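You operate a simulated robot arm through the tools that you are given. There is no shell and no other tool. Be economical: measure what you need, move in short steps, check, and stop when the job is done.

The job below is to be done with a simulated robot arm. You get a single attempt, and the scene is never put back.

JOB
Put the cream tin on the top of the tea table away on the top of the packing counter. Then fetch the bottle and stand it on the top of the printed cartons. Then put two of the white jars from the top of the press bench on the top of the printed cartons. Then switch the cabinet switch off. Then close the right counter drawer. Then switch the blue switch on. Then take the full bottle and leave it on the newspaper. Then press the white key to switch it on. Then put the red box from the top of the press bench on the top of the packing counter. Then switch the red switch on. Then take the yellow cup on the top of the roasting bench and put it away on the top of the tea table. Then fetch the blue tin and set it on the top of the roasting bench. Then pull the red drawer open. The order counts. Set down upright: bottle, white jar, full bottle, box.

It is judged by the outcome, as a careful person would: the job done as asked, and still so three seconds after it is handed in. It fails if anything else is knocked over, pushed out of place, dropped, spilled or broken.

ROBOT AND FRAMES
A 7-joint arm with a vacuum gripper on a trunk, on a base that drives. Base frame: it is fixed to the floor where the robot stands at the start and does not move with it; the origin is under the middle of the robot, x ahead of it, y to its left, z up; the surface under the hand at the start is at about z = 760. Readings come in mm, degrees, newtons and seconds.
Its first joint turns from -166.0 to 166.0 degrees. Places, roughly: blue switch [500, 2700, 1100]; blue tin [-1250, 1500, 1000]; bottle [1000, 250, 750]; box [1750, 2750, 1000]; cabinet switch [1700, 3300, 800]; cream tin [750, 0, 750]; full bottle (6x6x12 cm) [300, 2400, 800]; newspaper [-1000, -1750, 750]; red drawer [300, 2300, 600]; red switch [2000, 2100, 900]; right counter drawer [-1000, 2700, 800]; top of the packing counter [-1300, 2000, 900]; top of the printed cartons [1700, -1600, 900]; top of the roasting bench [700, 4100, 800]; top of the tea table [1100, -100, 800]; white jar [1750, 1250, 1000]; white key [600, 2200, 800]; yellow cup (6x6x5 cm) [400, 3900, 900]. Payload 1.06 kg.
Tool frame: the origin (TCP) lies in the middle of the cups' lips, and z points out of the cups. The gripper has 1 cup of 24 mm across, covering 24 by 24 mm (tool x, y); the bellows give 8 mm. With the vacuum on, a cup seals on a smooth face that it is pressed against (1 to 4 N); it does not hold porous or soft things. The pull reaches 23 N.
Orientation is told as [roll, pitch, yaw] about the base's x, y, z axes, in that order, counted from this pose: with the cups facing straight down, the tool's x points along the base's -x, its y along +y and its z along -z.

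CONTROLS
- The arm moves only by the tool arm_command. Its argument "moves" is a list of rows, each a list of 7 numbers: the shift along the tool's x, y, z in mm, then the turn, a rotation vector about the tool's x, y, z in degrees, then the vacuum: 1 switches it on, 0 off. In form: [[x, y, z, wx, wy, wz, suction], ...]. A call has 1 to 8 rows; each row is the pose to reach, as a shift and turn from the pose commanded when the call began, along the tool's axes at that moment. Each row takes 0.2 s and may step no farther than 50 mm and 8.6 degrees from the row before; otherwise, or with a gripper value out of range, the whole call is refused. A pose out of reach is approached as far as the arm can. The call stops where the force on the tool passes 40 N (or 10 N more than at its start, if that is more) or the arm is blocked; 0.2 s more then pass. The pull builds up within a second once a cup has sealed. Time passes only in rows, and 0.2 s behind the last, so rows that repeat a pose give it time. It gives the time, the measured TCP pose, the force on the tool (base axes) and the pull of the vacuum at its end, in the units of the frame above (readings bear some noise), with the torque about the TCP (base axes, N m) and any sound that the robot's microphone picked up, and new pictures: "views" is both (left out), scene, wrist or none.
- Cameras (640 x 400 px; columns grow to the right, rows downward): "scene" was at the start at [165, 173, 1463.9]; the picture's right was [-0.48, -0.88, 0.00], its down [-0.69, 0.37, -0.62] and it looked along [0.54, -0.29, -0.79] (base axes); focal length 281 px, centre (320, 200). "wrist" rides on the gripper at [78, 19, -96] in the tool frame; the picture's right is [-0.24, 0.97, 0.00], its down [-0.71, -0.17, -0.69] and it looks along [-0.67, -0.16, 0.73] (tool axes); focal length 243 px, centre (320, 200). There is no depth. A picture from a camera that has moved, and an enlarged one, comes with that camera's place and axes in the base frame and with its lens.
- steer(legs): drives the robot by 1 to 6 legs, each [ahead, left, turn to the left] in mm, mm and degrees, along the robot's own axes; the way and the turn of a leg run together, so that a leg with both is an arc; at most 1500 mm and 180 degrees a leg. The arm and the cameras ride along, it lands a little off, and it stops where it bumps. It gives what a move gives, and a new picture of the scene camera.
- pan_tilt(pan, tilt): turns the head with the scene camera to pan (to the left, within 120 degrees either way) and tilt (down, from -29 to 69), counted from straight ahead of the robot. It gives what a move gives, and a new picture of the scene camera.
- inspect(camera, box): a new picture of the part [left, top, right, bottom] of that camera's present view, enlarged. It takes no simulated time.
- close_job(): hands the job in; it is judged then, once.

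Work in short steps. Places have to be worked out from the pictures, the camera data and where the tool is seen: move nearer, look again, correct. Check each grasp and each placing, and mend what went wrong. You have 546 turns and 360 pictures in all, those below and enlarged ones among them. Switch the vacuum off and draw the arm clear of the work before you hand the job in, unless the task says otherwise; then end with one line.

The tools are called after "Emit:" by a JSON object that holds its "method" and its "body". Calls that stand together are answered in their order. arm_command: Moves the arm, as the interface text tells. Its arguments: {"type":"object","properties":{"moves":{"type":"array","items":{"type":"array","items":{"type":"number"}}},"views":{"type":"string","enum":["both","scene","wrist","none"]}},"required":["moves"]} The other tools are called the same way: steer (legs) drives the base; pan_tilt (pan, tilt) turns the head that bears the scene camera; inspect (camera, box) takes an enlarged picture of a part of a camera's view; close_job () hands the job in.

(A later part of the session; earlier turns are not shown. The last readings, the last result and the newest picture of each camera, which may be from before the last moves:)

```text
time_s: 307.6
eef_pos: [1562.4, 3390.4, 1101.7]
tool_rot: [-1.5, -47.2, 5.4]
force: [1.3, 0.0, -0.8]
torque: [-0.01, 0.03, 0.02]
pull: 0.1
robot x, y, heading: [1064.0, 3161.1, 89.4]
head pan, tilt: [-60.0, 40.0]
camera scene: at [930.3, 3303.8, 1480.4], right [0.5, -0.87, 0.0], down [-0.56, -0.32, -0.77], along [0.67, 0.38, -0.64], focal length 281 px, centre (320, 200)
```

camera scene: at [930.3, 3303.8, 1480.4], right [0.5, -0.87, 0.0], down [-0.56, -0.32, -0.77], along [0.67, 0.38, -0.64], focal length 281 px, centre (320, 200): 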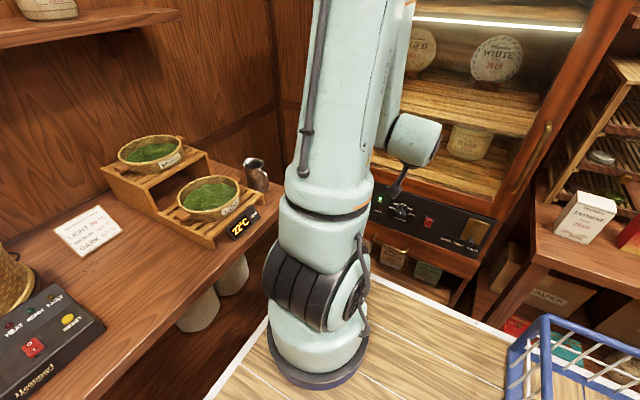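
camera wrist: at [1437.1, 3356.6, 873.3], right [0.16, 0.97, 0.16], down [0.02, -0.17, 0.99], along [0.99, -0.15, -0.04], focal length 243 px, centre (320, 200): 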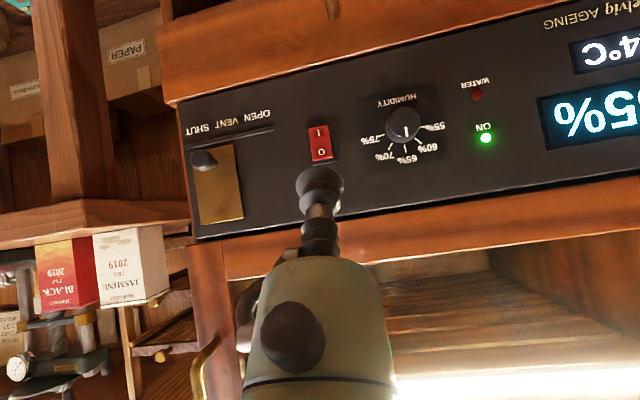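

A tilt of -47° is reached without trouble. I keep this tilt and go down towards the rocker, watching the reach.

Emit:
{"method": "arm_command", "body": {"moves": [[20, -10, 27, 0.7, 0, 0.6, 0], [40, -20, 55, 1.3, 0, 1.2, 0], [60, -30, 82, 2, 0, 1.8, 0], [80, -40, 110, 2.7, 0, 2.4, 0], [100, -50, 138, 3.3, 0, 3, 0], [119, -60, 165, 4, 0, 3.7, 0]]}}

```text
time_s: 309.0
eef_pos: [1629.5, 3299.5, 917.7]
tool_rot: [1.8, -56.2, -6.6]
force: [0.2, 0.2, 0.7]
torque: [0.0, 0.0, 0.0]
pull: 0.1
robot x, y, heading: [1063.6, 3163.7, 89.7]
head pan, tilt: [-60.0, 40.0]
camera scene: at [930.0, 3303.6, 1480.4], right [0.49, -0.87, 0.0], down [-0.56, -0.32, -0.77], along [0.67, 0.38, -0.64], focal length 281 px, centre (320, 200)
camera wrist: at [1511.1, 3330.5, 904.8], right [0.22, 0.95, 0.21], down [-0.19, -0.17, 0.97], along [0.96, -0.25, 0.15], focal length 243 px, centre (320, 200)
```

scene: 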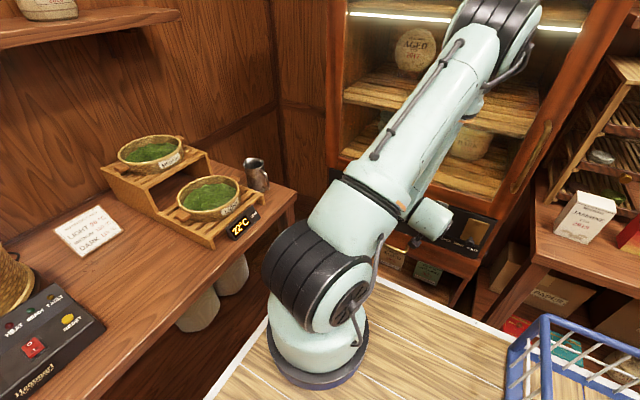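
wrist: 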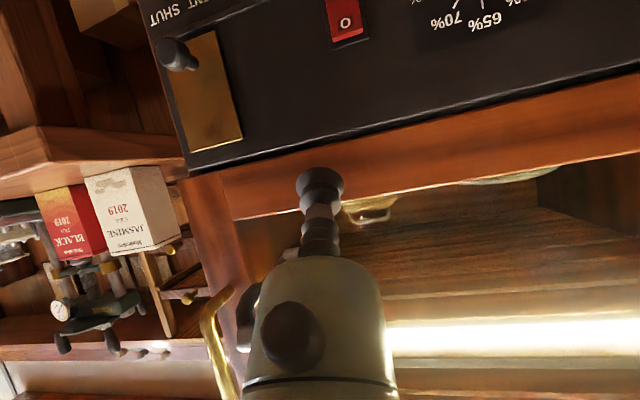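

Good: z 918 with tilt -56°. I continue down to just ahead of the rocker.

Emit:
{"method": "arm_command", "body": {"moves": [[21, 8, 21, 0, 0, 0, 0], [42, 16, 42, 0, 0, 0, 0], [63, 24, 63, 0, 0, 0, 0]], "views": "both"}}

```text
time_s: 309.8
eef_pos: [1650.0, 3323.6, 829.5]
tool_rot: [1.6, -56.2, -6.7]
force: [0.0, 0.3, 0.1]
torque: [0.0, 0.01, 0.02]
pull: 0.1
robot x, y, heading: [1069.4, 3159.5, 89.7]
head pan, tilt: [-60.0, 40.0]
camera scene: at [930.2, 3303.6, 1480.4], right [0.49, -0.87, 0.0], down [-0.56, -0.32, -0.77], along [0.67, 0.38, -0.64], focal length 281 px, centre (320, 200)
camera wrist: at [1530.3, 3354.1, 818.0], right [0.22, 0.95, 0.21], down [-0.19, -0.17, 0.97], along [0.96, -0.25, 0.14], focal length 243 px, centre (320, 200)
```

scene: 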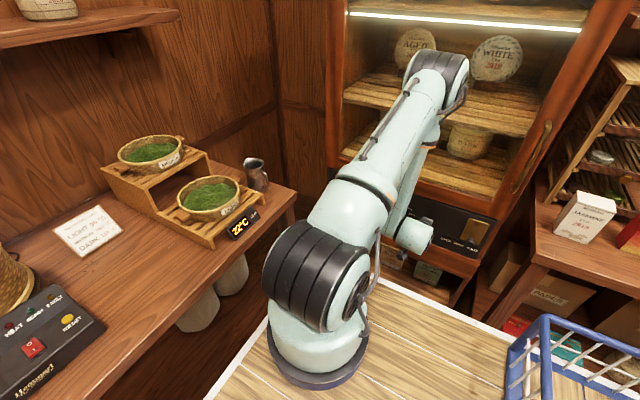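
wrist: 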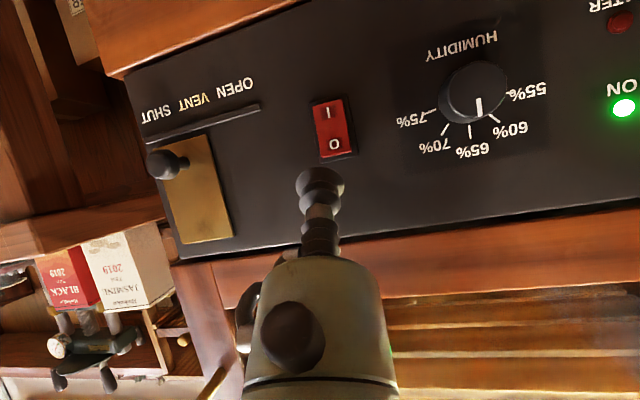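

O-mark is at about [1710, 3326, 804]. I bring the lip just before it, then push along +x in small steps.

Emit:
{"method": "arm_command", "body": {"moves": [[1, 4, 26, 0, 0, 0, 0], [2, 8, 51, 0, 0, 0, 0], [-1, 8.6, 55.5, 0, 0, 0, 0], [-3.5, 9.2, 59.5, 0, 0, 0, 0], [-6, 9.7, 63.5, 0, 0, 0, 0]], "views": "wrist"}}

```text
time_s: 311.0
eef_pos: [1708.3, 3329.8, 800.1]
tool_rot: [1.7, -56.0, -6.7]
force: [0.4, -0.4, 0.3]
torque: [0.0, 0.01, 0.01]
pull: 0.3
robot x, y, heading: [1065.5, 3161.2, 89.7]
head pan, tilt: [-60.0, 40.0]
camera wrist: at [1587.5, 3359.8, 788.2], right [0.22, 0.95, 0.21], down [-0.19, -0.17, 0.97], along [0.96, -0.25, 0.14], focal length 243 px, centre (320, 200)
```

wrist: 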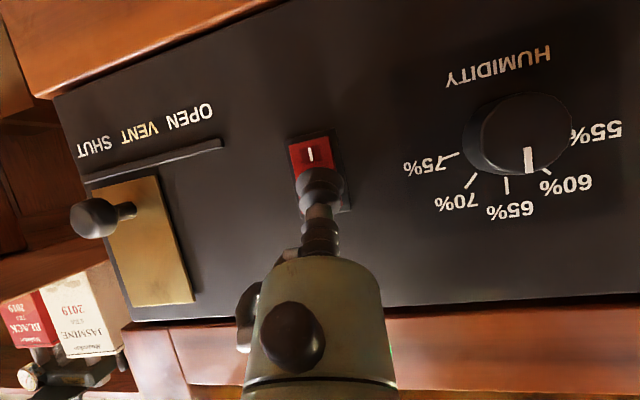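

No contact yet. I push on in 4 mm steps, slightly correcting y.

Emit:
{"method": "arm_command", "body": {"moves": [[-2.2, -1, 3.4, 0, 0, 0, 0], [-4.4, -2, 6.8, 0, 0, 0, 0], [-6.6, -1.6, 10.1, 0, 0, 0, 0]], "views": "wrist"}}

```text
time_s: 311.8
eef_pos: [1718.0, 3327.1, 799.4]
tool_rot: [1.8, -56.2, -6.7]
force: [-6.2, -1.0, -0.8]
torque: [0.05, -0.09, 0.01]
pull: 0.1
robot x, y, heading: [1067.7, 3160.7, 89.6]
head pan, tilt: [-60.0, 40.0]
camera wrist: at [1598.9, 3357.5, 788.2], right [0.22, 0.95, 0.21], down [-0.19, -0.17, 0.97], along [0.96, -0.25, 0.14], focal length 243 px, centre (320, 200)
```

wrist: 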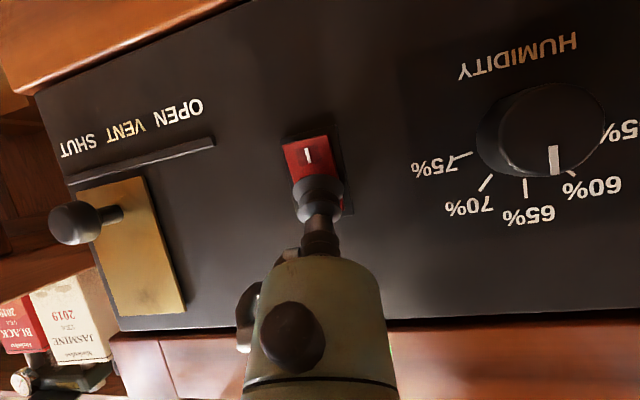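

Contact with 6 N on the rocker. I push a bit more.

Emit:
{"method": "arm_command", "body": {"moves": [[-1.7, 0.3, 2.5, 0, 0, 0, 0], [-3.3, 0.7, 5, 0, 0, 0, 0], [-5, 1, 7.4, 0, 0, 0, 0], [-5, 1, 7.4, 0, 0, 0, 0]], "views": "wrist"}}

```text
time_s: 312.4
eef_pos: [1720.6, 3327.4, 797.4]
tool_rot: [1.6, -55.5, -6.8]
force: [-15.4, 1.8, 0.2]
torque: [-0.07, -0.2, 0.0]
pull: 0.1
robot x, y, heading: [1061.2, 3161.6, 89.8]
head pan, tilt: [-60.0, 40.0]
stopped in row 3: the force on the tool passed its limit at 45 N (the readings are from after the stop); the commanded pose is now the measured one
camera wrist: at [1600.1, 3357.5, 786.3], right [0.23, 0.95, 0.21], down [-0.18, -0.17, 0.97], along [0.96, -0.26, 0.13], focal length 243 px, centre (320, 200)
```

wrist: 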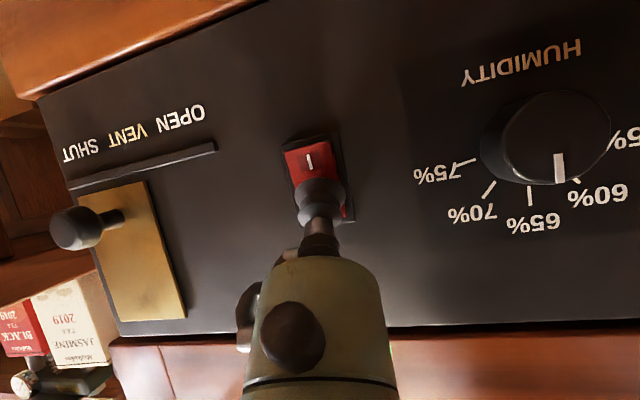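

45 N were applied. I draw back and look at the rocker and LED.

Emit:
{"method": "arm_command", "body": {"moves": [[11, -2, -16, 0, 0, 0, 0], [30, -5, -45, 0, 0, 0, 0], [45, -8, -70, 0, 0, 0, 0]], "views": "both"}}

```text
time_s: 313.2
eef_pos: [1639.7, 3327.0, 799.6]
tool_rot: [1.7, -55.7, -6.8]
force: [-1.1, 0.3, 0.1]
torque: [-0.04, -0.02, 0.01]
pull: 0.0
robot x, y, heading: [1069.1, 3161.7, 89.7]
head pan, tilt: [-60.0, 40.0]
camera scene: at [930.1, 3303.8, 1480.4], right [0.49, -0.87, 0.0], down [-0.56, -0.32, -0.77], along [0.67, 0.38, -0.64], focal length 281 px, centre (320, 200)
camera wrist: at [1518.5, 3357.2, 788.8], right [0.22, 0.95, 0.21], down [-0.18, -0.17, 0.97], along [0.96, -0.26, 0.14], focal length 243 px, centre (320, 200)
```

scene: 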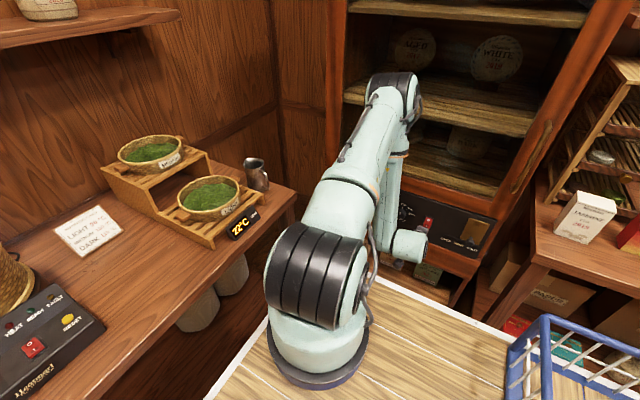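
wrist: 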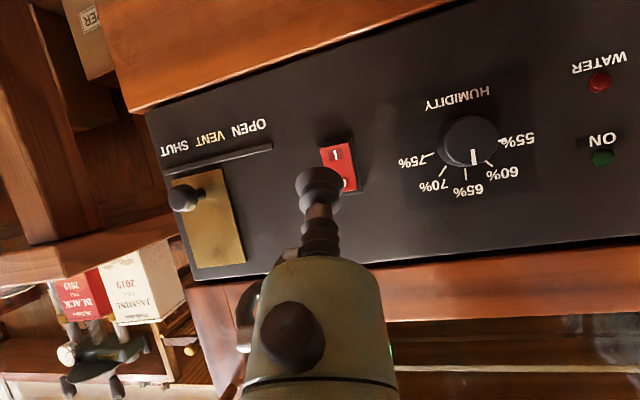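

The LED and cabinet lights are off — the switch is off. I draw the arm back and up, and go for the drawer; I first drive to a spot where I can turn round.

Emit:
{"method": "arm_command", "body": {"moves": [[-21, -3, -40, 0, 0, 0, 0], [-42, -5, -80, 0, 0, 0, 0], [-63, -8, -121, 0, 0, 0, 0], [-84, -10, -161, 0, 0, 0, 0], [-105, -12, -202, 0, 0, 0, 0]], "views": "scene"}}

Emit:
{"method": "steer", "body": {"legs": [[-190, 0, 0]]}}

```text
time_s: 314.4
eef_pos: [1568.5, 3322.5, 930.3]
tool_rot: [1.7, -55.5, -6.7]
force: [-0.2, 0.9, -1.7]
torque: [-0.03, 0.02, 0.01]
pull: 0.1
out of reach, approached as far as the arm can: row 4, 5
robot x, y, heading: [1066.1, 3161.1, 89.9]
head pan, tilt: [-60.0, 40.0]
camera scene: at [930.0, 3303.8, 1480.4], right [0.5, -0.87, 0.0], down [-0.56, -0.32, -0.77], along [0.67, 0.38, -0.64], focal length 281 px, centre (320, 200)
```

scene: 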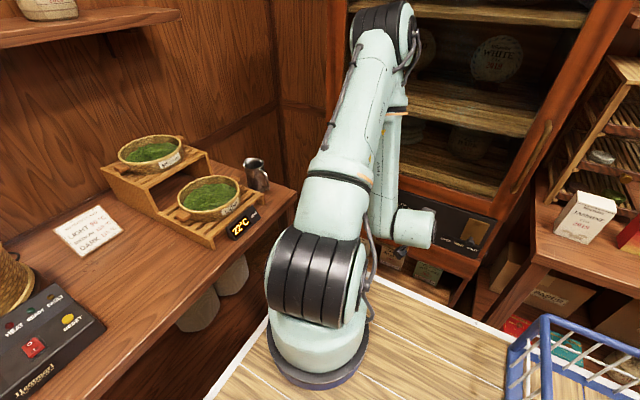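

```text
time_s: 316.0
eef_pos: [1567.1, 3133.1, 929.9]
tool_rot: [1.6, -55.7, -6.8]
force: [0.8, -0.8, -0.8]
torque: [-0.01, 0.03, 0.01]
pull: 0.0
robot x, y, heading: [1066.2, 2973.9, 89.9]
head pan, tilt: [-60.0, 40.0]
camera scene: at [928.9, 3114.0, 1480.4], right [0.5, -0.87, 0.0], down [-0.56, -0.32, -0.77], along [0.67, 0.38, -0.64], focal length 281 px, centre (320, 200)
```

scene: 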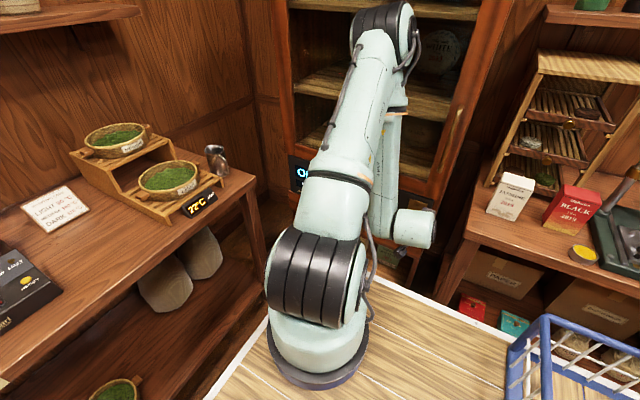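

I turn left 90° here, then drive west between the island and the roasting bench.

Emit:
{"method": "steer", "body": {"legs": [[0, 0, 90], [0, -170, 0], [700, 0, 0]]}}

Emit:
{"method": "pan_tilt", "body": {"pan": 20, "tilt": 30}}

```text
time_s: 324.7
eef_pos: [205.5, 3646.0, 928.4]
tool_rot: [1.7, -55.7, 83.3]
force: [-0.3, 0.5, 0.7]
torque: [0.0, -0.01, 0.0]
pull: 0.0
robot x, y, heading: [367.5, 3143.2, 179.6]
head pan, tilt: [-60.0, 40.0]
camera scene: at [222.3, 3009.0, 1480.4], right [0.87, 0.49, 0.0], down [0.32, -0.56, -0.77], along [-0.38, 0.67, -0.64], focal length 281 px, centre (320, 200)
```

scene: 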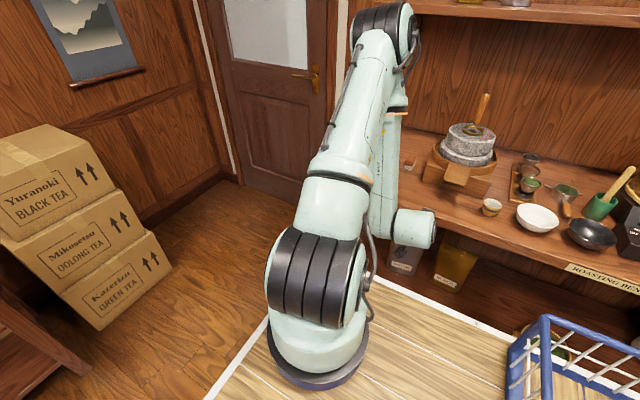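

```text
time_s: 326.2
eef_pos: [205.6, 3647.9, 930.0]
tool_rot: [1.6, -55.6, 83.2]
force: [-0.6, 0.0, -0.2]
torque: [0.03, 0.0, 0.02]
pull: 0.0
robot x, y, heading: [365.4, 3146.6, 179.6]
head pan, tilt: [20.0, 30.0]
camera scene: at [179.2, 2904.7, 1495.8], right [-0.34, 0.94, 0.0], down [0.47, 0.17, -0.87], along [-0.82, -0.29, -0.5], focal length 281 px, centre (320, 200)
```

scene: 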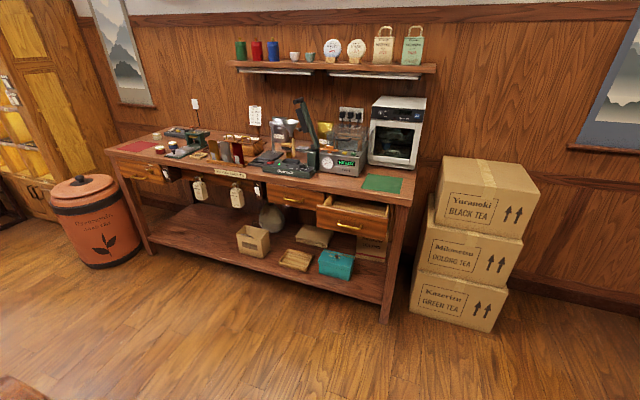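

The right drawer stands open about 150 mm, its front near [-767, 2715, 830]. I drive west and turn so that the drawer is on my right.

Emit:
{"method": "steer", "body": {"legs": [[556, 0, 0.4], [0, 0, 90]]}}

Emit:
{"method": "pan_tilt", "body": {"pan": -60, "tilt": 40}}

```text
time_s: 333.3
eef_pos: [-683.6, 2978.3, 928.5]
tool_rot: [1.6, -55.5, 173.9]
force: [0.4, -0.2, 0.3]
torque: [0.02, 0.0, 0.01]
pull: 0.0
robot x, y, heading: [-184.4, 3146.7, -89.2]
head pan, tilt: [20.0, 30.0]
camera scene: at [56.1, 2962.5, 1495.8], right [-0.94, -0.35, 0.0], down [-0.17, 0.47, -0.87], along [0.3, -0.81, -0.5], focal length 281 px, centre (320, 200)
```

scene: 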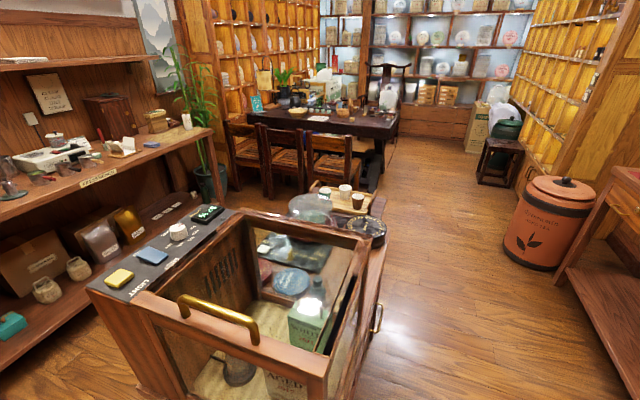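

```text
time_s: 334.8
eef_pos: [-684.0, 2979.8, 929.4]
tool_rot: [1.7, -55.7, 173.9]
force: [0.2, -0.4, 0.6]
torque: [-0.01, 0.02, 0.0]
pull: 0.1
robot x, y, heading: [-184.0, 3147.5, -90.0]
head pan, tilt: [-60.0, 40.0]
camera scene: at [-48.8, 3004.2, 1480.4], right [-0.51, 0.86, 0.0], down [0.55, 0.33, -0.77], along [-0.66, -0.39, -0.64], focal length 281 px, centre (320, 200)
```

scene: 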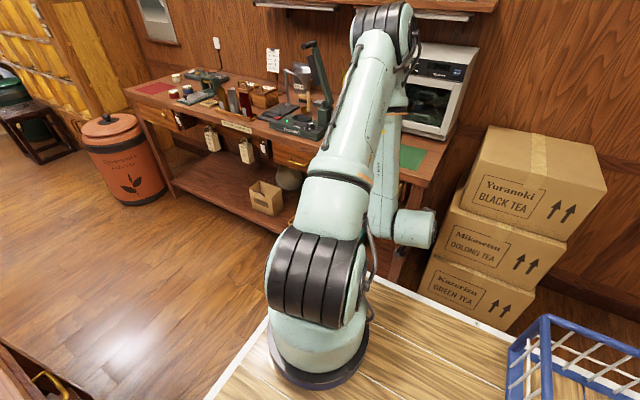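

The arm hides the drawer from the head, so I move ahead and use the wrist camera.

Emit:
{"method": "steer", "body": {"legs": [[120, 0, 0]]}}

Emit:
{"method": "arm_command", "body": {"moves": [[0, 0, 0, 0, 0, 0, 0]], "views": "wrist"}}

```text
time_s: 336.0
eef_pos: [-684.3, 2857.6, 929.0]
tool_rot: [1.6, -55.6, 173.8]
force: [-0.3, -0.6, -0.3]
torque: [0.0, 0.04, -0.01]
pull: 0.2
robot x, y, heading: [-186.0, 3029.8, -89.5]
head pan, tilt: [-60.0, 40.0]
camera scene: at [-48.0, 2883.3, 1480.4], right [-0.51, 0.86, 0.0], down [0.55, 0.33, -0.77], along [-0.66, -0.39, -0.64], focal length 281 px, centre (320, 200)
```

scene: 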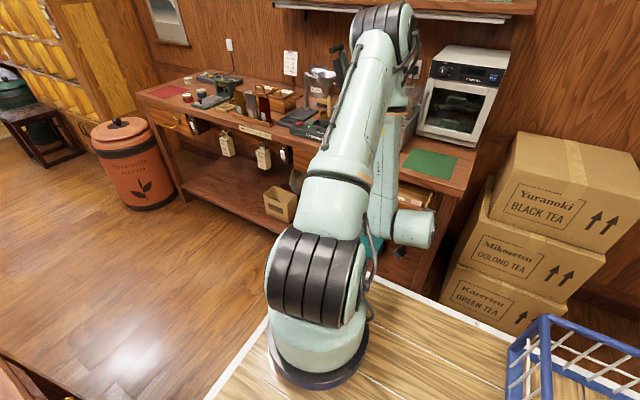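

```text
time_s: 336.4
eef_pos: [-682.8, 2858.2, 929.5]
tool_rot: [1.6, -55.7, 173.8]
force: [-0.3, 0.5, -0.2]
torque: [0.04, 0.0, -0.01]
pull: 0.0
robot x, y, heading: [-183.9, 3027.0, -89.6]
head pan, tilt: [-60.0, 40.0]
camera wrist: at [-561.4, 2828.8, 918.6], right [-0.21, -0.95, 0.21], down [0.18, 0.17, 0.97], along [-0.96, 0.24, 0.14], focal length 243 px, centre (320, 200)
```

wrist: 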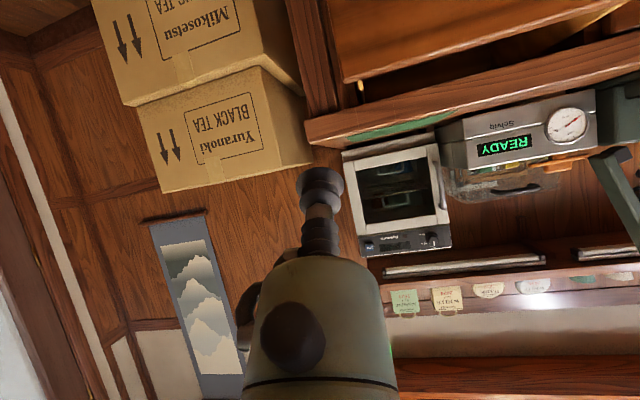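

In this upside-down view the drawer's front spans about y 2590–2840 with its top edge near z 859. I lower to a point before its front at y 2780, z 820 (beside the handle).

Emit:
{"method": "arm_command", "body": {"moves": [[19, 21, 21, 0, 0, 0, 0], [37, 41, 43, 0, 0, 0, 0], [56, 61, 64, 0, 0, 0, 0], [74, 82, 85, 0, 0, 0, 0]], "views": "wrist"}}

```text
time_s: 337.4
eef_pos: [-718.8, 2776.9, 822.4]
tool_rot: [1.5, -55.6, 173.9]
force: [0.4, 0.1, -0.5]
torque: [0.0, 0.01, 0.0]
pull: 0.1
robot x, y, heading: [-183.6, 3031.0, -89.8]
head pan, tilt: [-60.0, 40.0]
camera wrist: at [-597.2, 2747.6, 810.7], right [-0.21, -0.95, 0.21], down [0.18, 0.17, 0.97], along [-0.96, 0.24, 0.14], focal length 243 px, centre (320, 200)
```

wrist: 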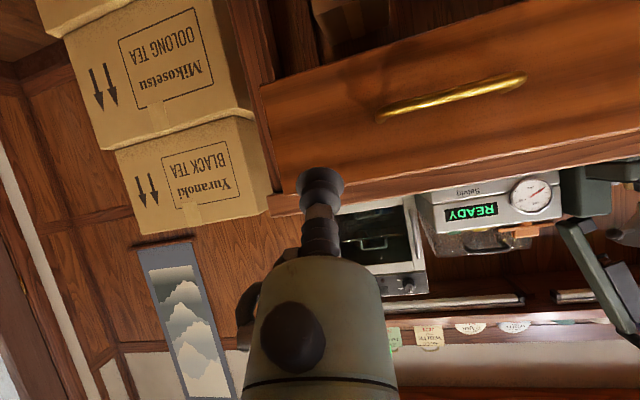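

The cup would meet the drawer front near its top edge. I go 28 mm lower and then push toward -x.

Emit:
{"method": "arm_command", "body": {"moves": [[12, 3, 8, 0, 0, 0, 0], [23.5, 7, 15, 0, 0, 0, 0], [12, 9, 32, 0, 0, 0, 0], [4, 10.5, 44, 0, 0, 0, 0]], "views": "wrist"}}

```text
time_s: 338.4
eef_pos: [-753.6, 2768.2, 794.7]
tool_rot: [1.6, -55.5, 173.9]
force: [0.5, 0.2, -0.4]
torque: [0.01, -0.01, 0.04]
pull: 0.1
robot x, y, heading: [-186.2, 3027.0, -89.5]
head pan, tilt: [-60.0, 40.0]
camera wrist: at [-631.9, 2739.2, 782.8], right [-0.21, -0.95, 0.21], down [0.18, 0.17, 0.97], along [-0.96, 0.24, 0.14], focal length 243 px, centre (320, 200)
```

wrist: 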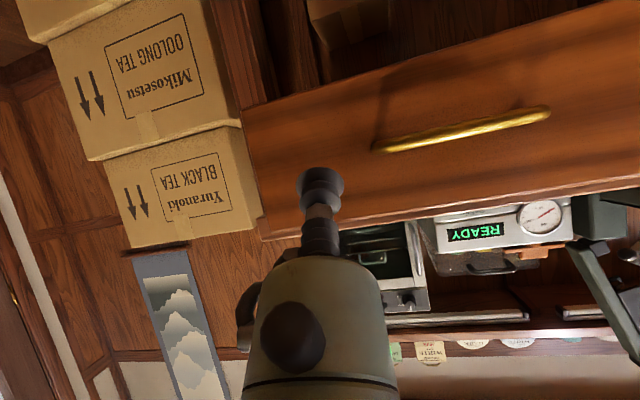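

Good aim. I push along -x in 10 mm rows.

Emit:
{"method": "arm_command", "body": {"moves": [[-5.6, 1, 8.2, 0, 0, 0, 0], [-11.2, 2.1, 16.4, 0, 0, 0, 0], [-16.9, 3.2, 24.6, 0, 0, 0, 0], [-22.5, 4.3, 32.8, 0, 0, 0, 0], [-28.1, 5.4, 41, 0, 0, 0, 0], [-33.7, 6.5, 49.2, 0, 0, 0, 0]], "views": "wrist"}}

```text
time_s: 339.8
eef_pos: [-813.6, 2766.8, 795.3]
tool_rot: [1.6, -55.6, 173.9]
force: [0.3, -0.3, 0.2]
torque: [-0.02, -0.03, -0.01]
pull: 0.0
robot x, y, heading: [-183.9, 3024.2, -89.6]
head pan, tilt: [-60.0, 40.0]
camera wrist: at [-691.1, 2738.2, 783.4], right [-0.21, -0.95, 0.21], down [0.18, 0.17, 0.97], along [-0.96, 0.24, 0.14], focal length 243 px, centre (320, 200)
```

wrist: 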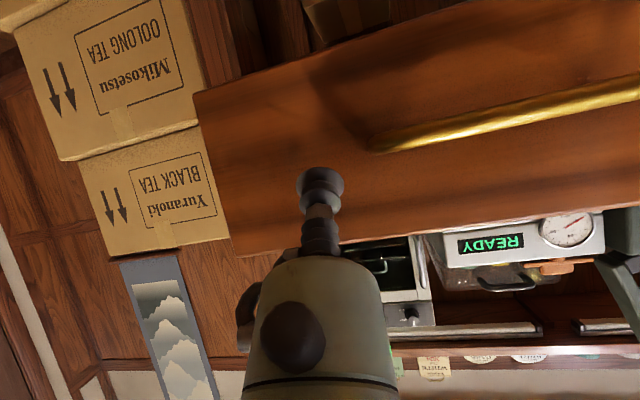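

Still not touching; the front is farther than thought. I bring the whole robot 60 mm closer and look again.

Emit:
{"method": "steer", "body": {"legs": [[0, -60, 0]]}}

Emit:
{"method": "arm_command", "body": {"moves": [[0, 0, 0, 0, 0, 0, 0]], "views": "wrist"}}

```text
time_s: 340.8
eef_pos: [-874.0, 2767.6, 794.3]
tool_rot: [1.6, -55.6, 174.0]
force: [-0.8, 1.0, -0.9]
torque: [0.02, 0.0, -0.01]
pull: 0.0
robot x, y, heading: [-241.1, 3023.1, -89.4]
head pan, tilt: [-60.0, 40.0]
camera scene: at [-107.9, 2882.9, 1480.4], right [-0.51, 0.86, 0.0], down [0.55, 0.33, -0.77], along [-0.66, -0.39, -0.64], focal length 281 px, centre (320, 200)
```

scene: 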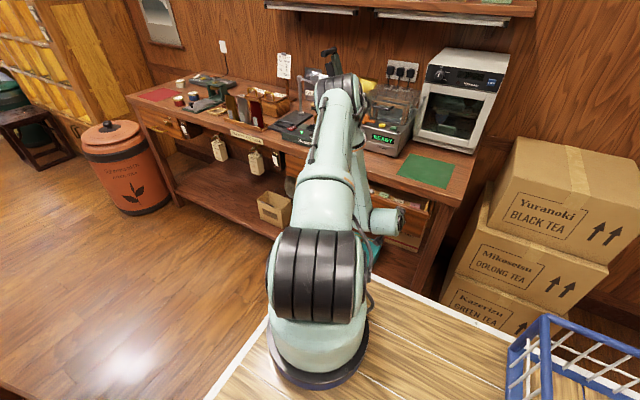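

```text
time_s: 341.2
eef_pos: [-871.9, 2767.1, 793.6]
tool_rot: [1.6, -55.5, 173.9]
force: [0.5, -0.2, 0.4]
torque: [0.02, 0.0, 0.0]
pull: 0.0
robot x, y, heading: [-244.6, 3026.7, -89.9]
head pan, tilt: [-60.0, 40.0]
camera wrist: at [-751.1, 2737.8, 783.5], right [-0.21, -0.95, 0.21], down [0.18, 0.17, 0.97], along [-0.96, 0.24, 0.14], focal length 243 px, centre (320, 200)
```

wrist: 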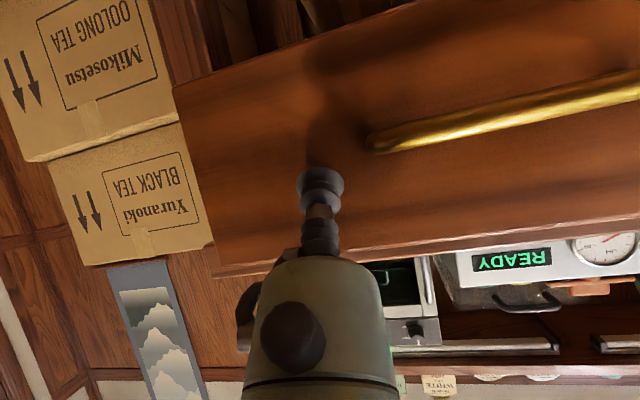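

I push on with the arm in 10 mm rows.

Emit:
{"method": "arm_command", "body": {"moves": [[-5.6, 1, 8.2, 0, 0, 0, 0], [-11.2, 2.1, 16.4, 0, 0, 0, 0], [-16.9, 3.2, 24.6, 0, 0, 0, 0], [-22.5, 4.3, 32.8, 0, 0, 0, 0], [-28.1, 5.4, 41, 0, 0, 0, 0]], "views": "wrist"}}

```text
time_s: 342.4
eef_pos: [-923.8, 2765.8, 794.8]
tool_rot: [1.6, -55.6, 174.0]
force: [0.0, 0.0, -0.1]
torque: [-0.02, 0.0, 0.02]
pull: 0.1
robot x, y, heading: [-245.6, 3024.7, -89.5]
head pan, tilt: [-60.0, 40.0]
camera wrist: at [-801.4, 2736.9, 783.4], right [-0.21, -0.95, 0.21], down [0.18, 0.17, 0.97], along [-0.96, 0.24, 0.14], focal length 243 px, centre (320, 200)
```

wrist: 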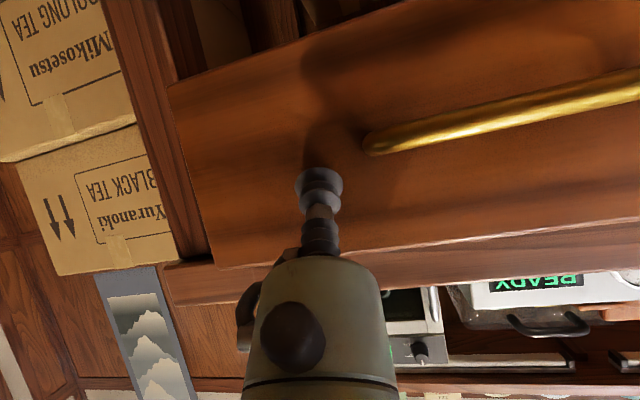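

The drawer is sliding with the cup now and nears the counter. I keep pushing.

Emit:
{"method": "arm_command", "body": {"moves": [[-5.6, 1, 8.2, 0, 0, 0, 0], [-11.2, 2.1, 16.4, 0, 0, 0, 0], [-16.9, 3.2, 24.6, 0, 0, 0, 0], [-22.5, 4.3, 32.8, 0, 0, 0, 0]], "views": "wrist"}}

```text
time_s: 343.4
eef_pos: [-965.1, 2764.7, 796.1]
tool_rot: [1.5, -55.6, 173.9]
force: [2.0, 2.0, 0.0]
torque: [0.0, 0.04, 0.04]
pull: 0.1
robot x, y, heading: [-244.2, 3024.3, -89.5]
head pan, tilt: [-60.0, 40.0]
camera wrist: at [-841.3, 2735.6, 783.7], right [-0.21, -0.95, 0.21], down [0.18, 0.17, 0.97], along [-0.96, 0.24, 0.14], focal length 243 px, centre (320, 200)
```

wrist: 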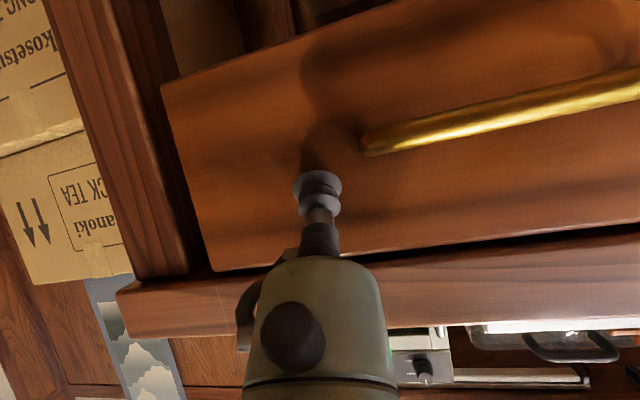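

Almost closed (2 N now). I push a bit more until it seats.

Emit:
{"method": "arm_command", "body": {"moves": [[-3.4, 0.6, 5, 0, 0, 0, 0], [-6.7, 1.3, 9.8, 0, 0, 0, 0], [-10, 2, 14.8, 0, 0, 0, 0], [-13.4, 2.6, 19.6, 0, 0, 0, 0]], "views": "wrist"}}

```text
time_s: 344.0
eef_pos: [-968.6, 2765.5, 789.1]
tool_rot: [1.2, -54.8, 173.9]
force: [15.8, -0.5, 1.1]
torque: [-0.03, 0.22, 0.01]
pull: 0.1
robot x, y, heading: [-243.8, 3025.6, -89.9]
head pan, tilt: [-60.0, 40.0]
stopped in row 3: the force on the tool passed its limit at 46 N (the readings are from after the stop); the commanded pose is now the measured one
camera wrist: at [-845.9, 2735.8, 780.9], right [-0.22, -0.95, 0.21], down [0.17, 0.17, 0.97], along [-0.96, 0.25, 0.12], focal length 243 px, centre (320, 200)
```

wrist: 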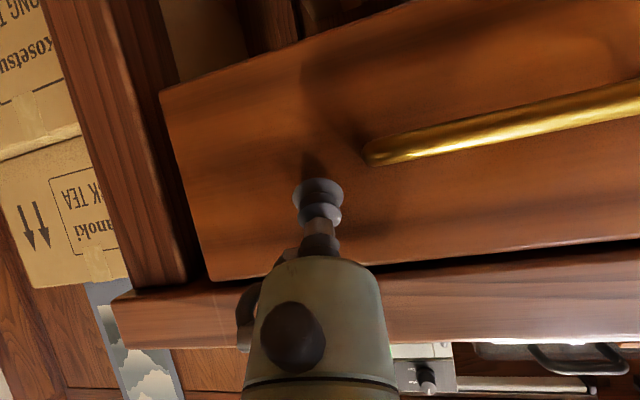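

It seated hard at 46 N. I draw back and check that it looks closed like the others.

Emit:
{"method": "arm_command", "body": {"moves": [[11, -2, -17, 0, 0, 0, 0], [22, -4, -41, 0, 0, 0, 0], [28, -8, -82, 0, 0, 0, 0], [10, -8, -120, 0, 0, 0, 0], [-15, -8, -155, 0, 0, 0, 0]], "views": "wrist"}}

Emit:
{"method": "pan_tilt", "body": {"pan": -75, "tilt": 40}}

```text
time_s: 345.2
eef_pos: [-850.3, 2763.6, 891.7]
tool_rot: [1.4, -55.1, 173.8]
force: [-0.7, 0.2, 0.1]
torque: [-0.03, 0.04, -0.01]
pull: 0.1
robot x, y, heading: [-240.3, 3026.8, -89.5]
head pan, tilt: [-60.0, 40.0]
camera wrist: at [-728.8, 2734.4, 882.8], right [-0.22, -0.95, 0.21], down [0.17, 0.17, 0.97], along [-0.96, 0.25, 0.13], focal length 243 px, centre (320, 200)
```

wrist: 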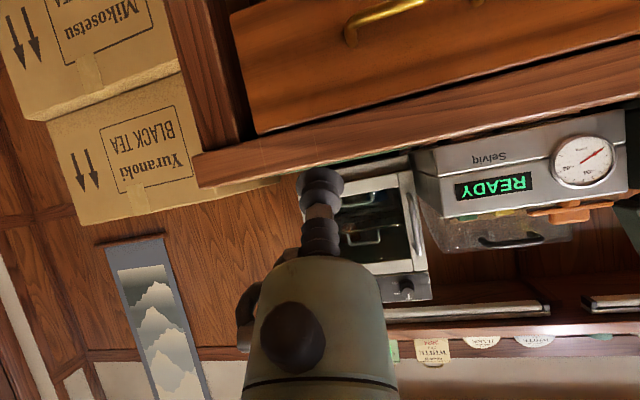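

```text
time_s: 346.0
eef_pos: [-851.3, 2764.0, 892.3]
tool_rot: [1.4, -55.0, 173.8]
force: [1.2, 0.2, -0.6]
torque: [0.01, 0.06, -0.03]
pull: 0.1
robot x, y, heading: [-242.5, 3027.8, -89.5]
head pan, tilt: [-75.0, 40.0]
camera scene: at [-116.1, 2903.3, 1480.4], right [-0.27, 0.96, 0.0], down [0.62, 0.17, -0.77], along [-0.74, -0.2, -0.64], focal length 281 px, centre (320, 200)
```

scene: 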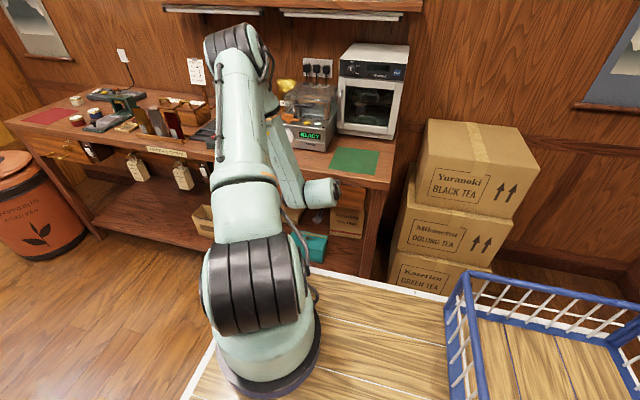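

The drawer looks shut. Next is the blue switch on the island's top strip. I move away from the counter and bring the tool back to vertical.

Emit:
{"method": "steer", "body": {"legs": [[-200, 200, 0]]}}

Emit:
{"method": "arm_command", "body": {"moves": [[-16, -2, -28, 0, 8, 0, 0], [-32, -4, -56, 0, 16, 0, 0], [-48, -5, -84, 0, 24, 0, 0], [-64, -7, -112, 0, 32, 0, 0], [-80, -8, -140, 0, 40, 0, 0], [-96, -10, -168, 0, 48, 0, 0], [-109, -11, -195, 0, 55, 0, 0]], "views": "scene"}}

```text
time_s: 348.0
eef_pos: [-649.5, 2967.8, 891.4]
tool_rot: [1.4, -55.0, 173.8]
force: [0.7, -1.1, -0.1]
torque: [0.03, 0.02, 0.02]
pull: 0.1
robot x, y, heading: [-43.0, 3225.5, -89.6]
head pan, tilt: [-75.0, 40.0]
camera scene: at [84.3, 3104.5, 1480.4], right [-0.26, 0.96, 0.0], down [0.62, 0.17, -0.77], along [-0.74, -0.2, -0.64], focal length 281 px, centre (320, 200)
```

scene: 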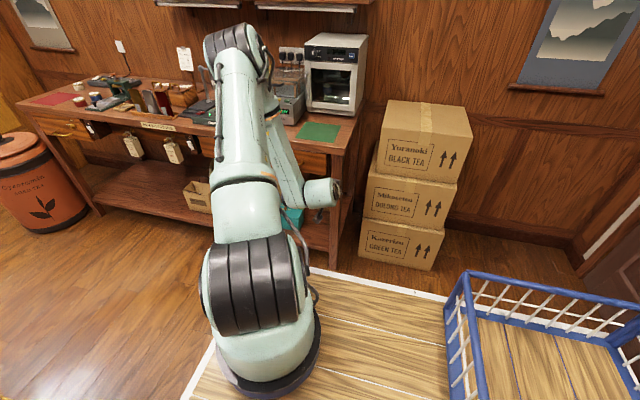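

```text
time_s: 349.6
eef_pos: [-552.3, 2971.6, 1093.1]
tool_rot: [0.8, -0.1, 174.9]
force: [-0.1, 0.8, 0.6]
torque: [0.01, -0.01, 0.02]
pull: 0.1
robot x, y, heading: [-44.5, 3224.2, -89.7]
head pan, tilt: [-75.0, 40.0]
camera scene: at [84.2, 3104.5, 1480.4], right [-0.26, 0.96, 0.0], down [0.62, 0.17, -0.77], along [-0.74, -0.2, -0.64], focal length 281 px, centre (320, 200)
```

scene: 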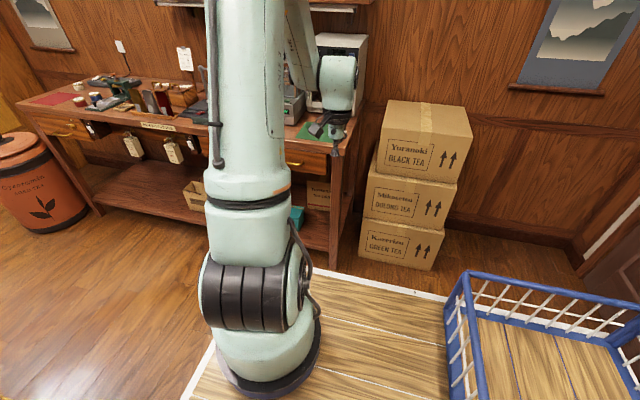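

Tool is vertical again on my right side — that suits the island from its east side. I raise the hand and drive around to the east aisle.

Emit:
{"method": "arm_command", "body": {"moves": [[10, 0, -40, 0, 0, 0, 0], [20, 0, -80, 0, 0, 0, 0], [30, 0, -120, 0, 0, 0, 0]], "views": "none"}}

Emit:
{"method": "steer", "body": {"legs": [[0, 1110, 0], [280, 0, 0]]}}

Emit:
{"method": "pan_tilt", "body": {"pan": -50, "tilt": 40}}

```text
time_s: 350.4
eef_pos: [-523.6, 2971.7, 1212.2]
tool_rot: [0.7, 0.0, 174.9]
force: [-0.4, 0.4, 0.4]
torque: [0.01, -0.03, 0.03]
pull: 0.0
robot x, y, heading: [-43.6, 3230.7, -89.8]
head pan, tilt: [-75.0, 40.0]
```

```text
time_s: 357.6
eef_pos: [585.8, 2696.9, 1211.5]
tool_rot: [0.8, 0.0, 175.5]
force: [0.4, -0.5, -0.3]
torque: [0.02, -0.01, 0.02]
pull: 0.0
robot x, y, heading: [1065.5, 2956.4, -89.3]
head pan, tilt: [-75.0, 40.0]
camera scene: at [1191.9, 2836.2, 1480.4], right [-0.27, 0.96, 0.0], down [0.62, 0.18, -0.77], along [-0.74, -0.21, -0.64], focal length 281 px, centre (320, 200)
```

scene: 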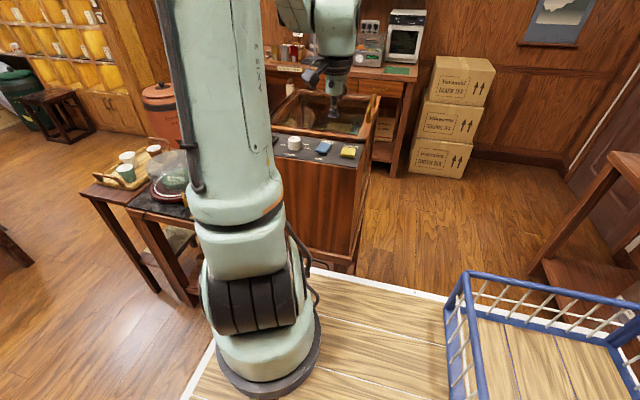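

```text
time_s: 358.4
eef_pos: [585.4, 2697.1, 1212.4]
tool_rot: [0.7, -0.1, 175.5]
force: [0.2, 0.0, -1.2]
torque: [-0.01, -0.01, 0.02]
pull: 0.0
robot x, y, heading: [1063.3, 2957.2, -89.2]
head pan, tilt: [-50.0, 40.0]
camera scene: at [1209.3, 2803.9, 1480.4], right [-0.65, 0.76, 0.0], down [0.49, 0.42, -0.77], along [-0.58, -0.5, -0.64], focal length 281 px, centre (320, 200)
```

scene: 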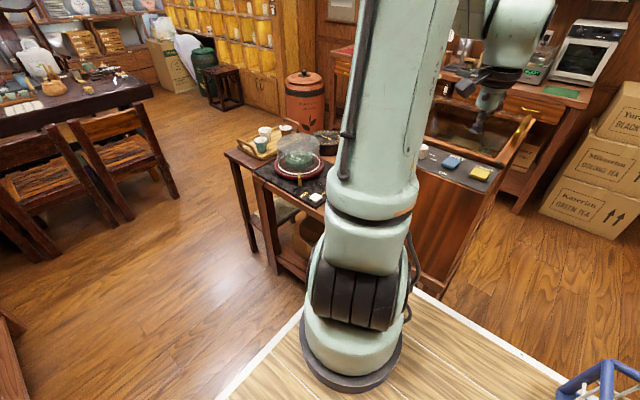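

The hand is over the island's control strip. I look with both cameras at the switches.

Emit:
{"method": "arm_command", "body": {"moves": [[0, 0, 0, 0, 0, 0, 0]], "views": "wrist"}}

Emit:
{"method": "inspect", "body": {"camera": "scene", "box": [400, 120, 528, 200]}}

```text
time_s: 358.9
eef_pos: [585.8, 2696.7, 1212.0]
tool_rot: [0.8, -0.1, 175.6]
force: [0.0, -1.4, 0.4]
torque: [0.01, 0.03, -0.01]
pull: 0.1
robot x, y, heading: [1063.2, 2957.8, -89.0]
head pan, tilt: [-50.0, 40.0]
camera wrist: at [662.9, 2673.3, 1307.5], right [-0.31, -0.95, 0.01], down [-0.69, 0.24, 0.68], along [-0.65, 0.2, -0.73], focal length 243 px, centre (320, 200)
```

wrist: 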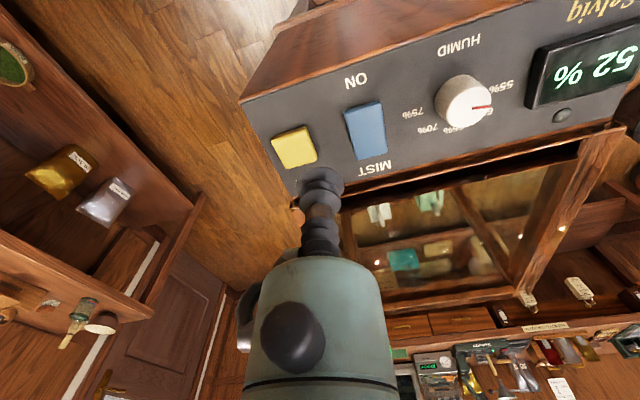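

```text
5.00 times, centred on (464, 160) of scene
camera zoom: at [1209.4, 2803.8, 1480.4], right [-0.65, 0.76, 0.0], down [0.49, 0.42, -0.77], along [-0.58, -0.5, -0.64], focal length 1405 px, centre (-400, 400)
```

zoom: 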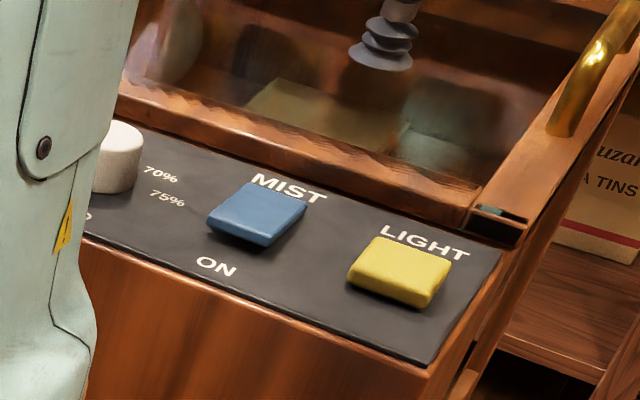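

The blue rocker (MIST) centre is at [553, 2664, 1108], with "ON" at its east end (x ≈ 577). I go over its east half and descend.

Emit:
{"method": "arm_command", "body": {"moves": [[-8, 18, 20, 0, 0, 0, 0], [-16, 35, 40, 0, 0, 0, 0], [-16, 35, 80, 0, 0, 0, 0]], "views": "wrist"}}

```text
time_s: 359.6
eef_pos: [567.1, 2663.2, 1132.2]
tool_rot: [0.7, -0.1, 175.5]
force: [-0.3, 0.4, -0.1]
torque: [-0.05, -0.02, -0.02]
pull: 0.1
robot x, y, heading: [1066.6, 2961.0, -89.1]
head pan, tilt: [-50.0, 40.0]
camera wrist: at [644.5, 2638.7, 1227.4], right [-0.31, -0.95, 0.01], down [-0.69, 0.24, 0.68], along [-0.65, 0.2, -0.73], focal length 243 px, centre (320, 200)
```

wrist: 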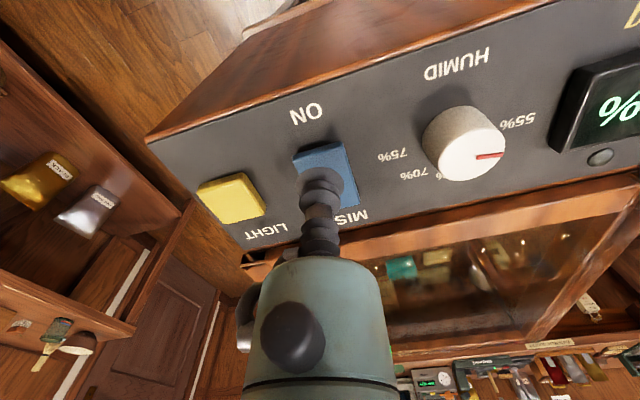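

The cup will land on the ON half. I press down in small steps.

Emit:
{"method": "arm_command", "body": {"moves": [[0, 0, 12, 0, 0, 0, 0], [0, 0, 17, 0, 0, 0, 0], [0, 0, 21, 0, 0, 0, 0], [0, 0, 25, 0, 0, 0, 0], [0, 0, 29, 0, 0, 0, 0], [0, 0, 33, 0, 0, 0, 0]], "views": "wrist"}}

```text
time_s: 361.1
eef_pos: [567.5, 2661.6, 1100.4]
tool_rot: [0.9, -0.1, 175.4]
force: [1.5, -0.2, 2.7]
torque: [0.0, 0.04, -0.01]
pull: 0.1
robot x, y, heading: [1063.4, 2958.4, -89.1]
head pan, tilt: [-50.0, 40.0]
camera wrist: at [643.9, 2637.9, 1195.0], right [-0.31, -0.95, 0.01], down [-0.69, 0.24, 0.68], along [-0.65, 0.2, -0.73], focal length 243 px, centre (320, 200)
```

wrist: 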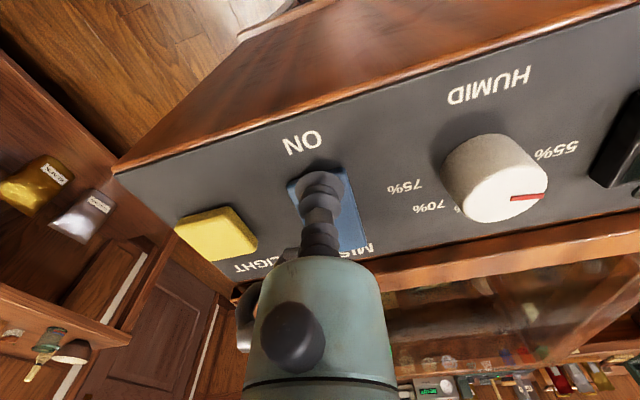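

Light contact. I press further.

Emit:
{"method": "arm_command", "body": {"moves": [[0, 0, 3, 0, 0, 0, 0], [0, 0, 6, 0, 0, 0, 0], [0, 0, 9, 0, 0, 0, 0], [0, 0, 11, 0, 0, 0, 0]], "views": "none"}}

Emit:
{"method": "arm_command", "body": {"moves": [[0, 0, -20, 0, 0, 0, 0], [0, 0, -60, 0, 0, 0, 0], [0, 0, -105, 0, 0, 0, 0]], "views": "both"}}

```text
time_s: 361.9
eef_pos: [567.9, 2661.4, 1093.1]
tool_rot: [0.9, -0.2, 175.5]
force: [10.9, -0.2, 25.9]
torque: [0.02, 0.29, -0.11]
pull: 0.2
robot x, y, heading: [1065.2, 2956.8, -89.4]
head pan, tilt: [-50.0, 40.0]
stopped in row 4: the force on the tool passed its limit at 45 N (the readings are from after the stop); the commanded pose is now the measured one
```

```text
time_s: 362.7
eef_pos: [565.6, 2662.8, 1197.3]
tool_rot: [0.8, -0.2, 175.5]
force: [0.4, -0.1, -0.8]
torque: [0.01, -0.05, 0.0]
pull: 0.1
robot x, y, heading: [1061.9, 2960.1, -89.2]
head pan, tilt: [-50.0, 40.0]
camera scene: at [1209.2, 2803.6, 1480.4], right [-0.65, 0.76, 0.0], down [0.49, 0.42, -0.77], along [-0.58, -0.5, -0.64], focal length 281 px, centre (320, 200)
camera wrist: at [644.1, 2639.3, 1292.0], right [-0.31, -0.95, 0.02], down [-0.69, 0.24, 0.68], along [-0.65, 0.2, -0.73], focal length 243 px, centre (320, 200)
```

scene: 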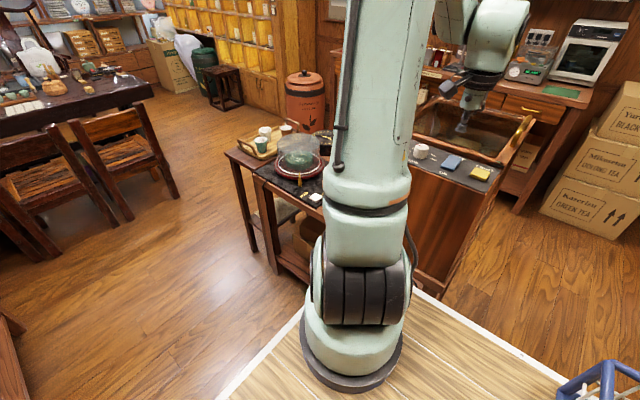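
wrist: 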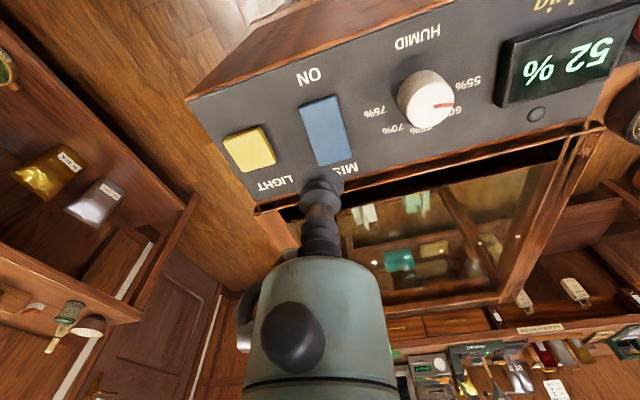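

I compare the rocker enlarged with the earlier picture.

Emit:
{"method": "inspect", "body": {"camera": "scene", "box": [400, 120, 528, 200]}}

Emit:
{"method": "inspect", "body": {"camera": "wrist", "box": [200, 50, 456, 210]}}

```text
5.00 times, centred on (464, 160) of scene
camera zoom: at [1209.2, 2803.6, 1480.4], right [-0.65, 0.76, 0.0], down [0.49, 0.42, -0.77], along [-0.58, -0.5, -0.64], focal length 1405 px, centre (-400, 400)
```

zoom: 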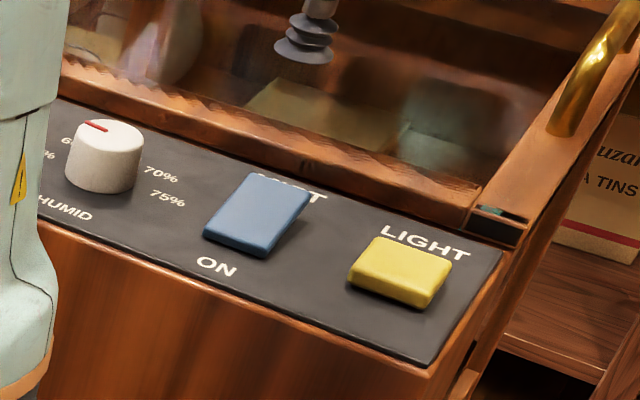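

```text
2.50 times, centred on (328, 130) of wrist
camera zoom: at [644.1, 2639.3, 1292.0], right [-0.31, -0.95, 0.02], down [-0.69, 0.24, 0.68], along [-0.65, 0.2, -0.73], focal length 606 px, centre (300, 375)
```

zoom: 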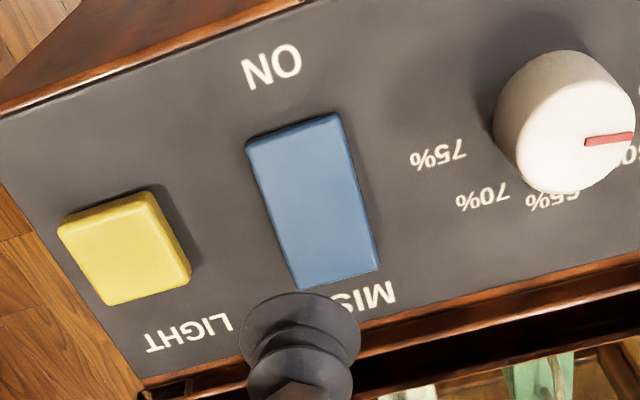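

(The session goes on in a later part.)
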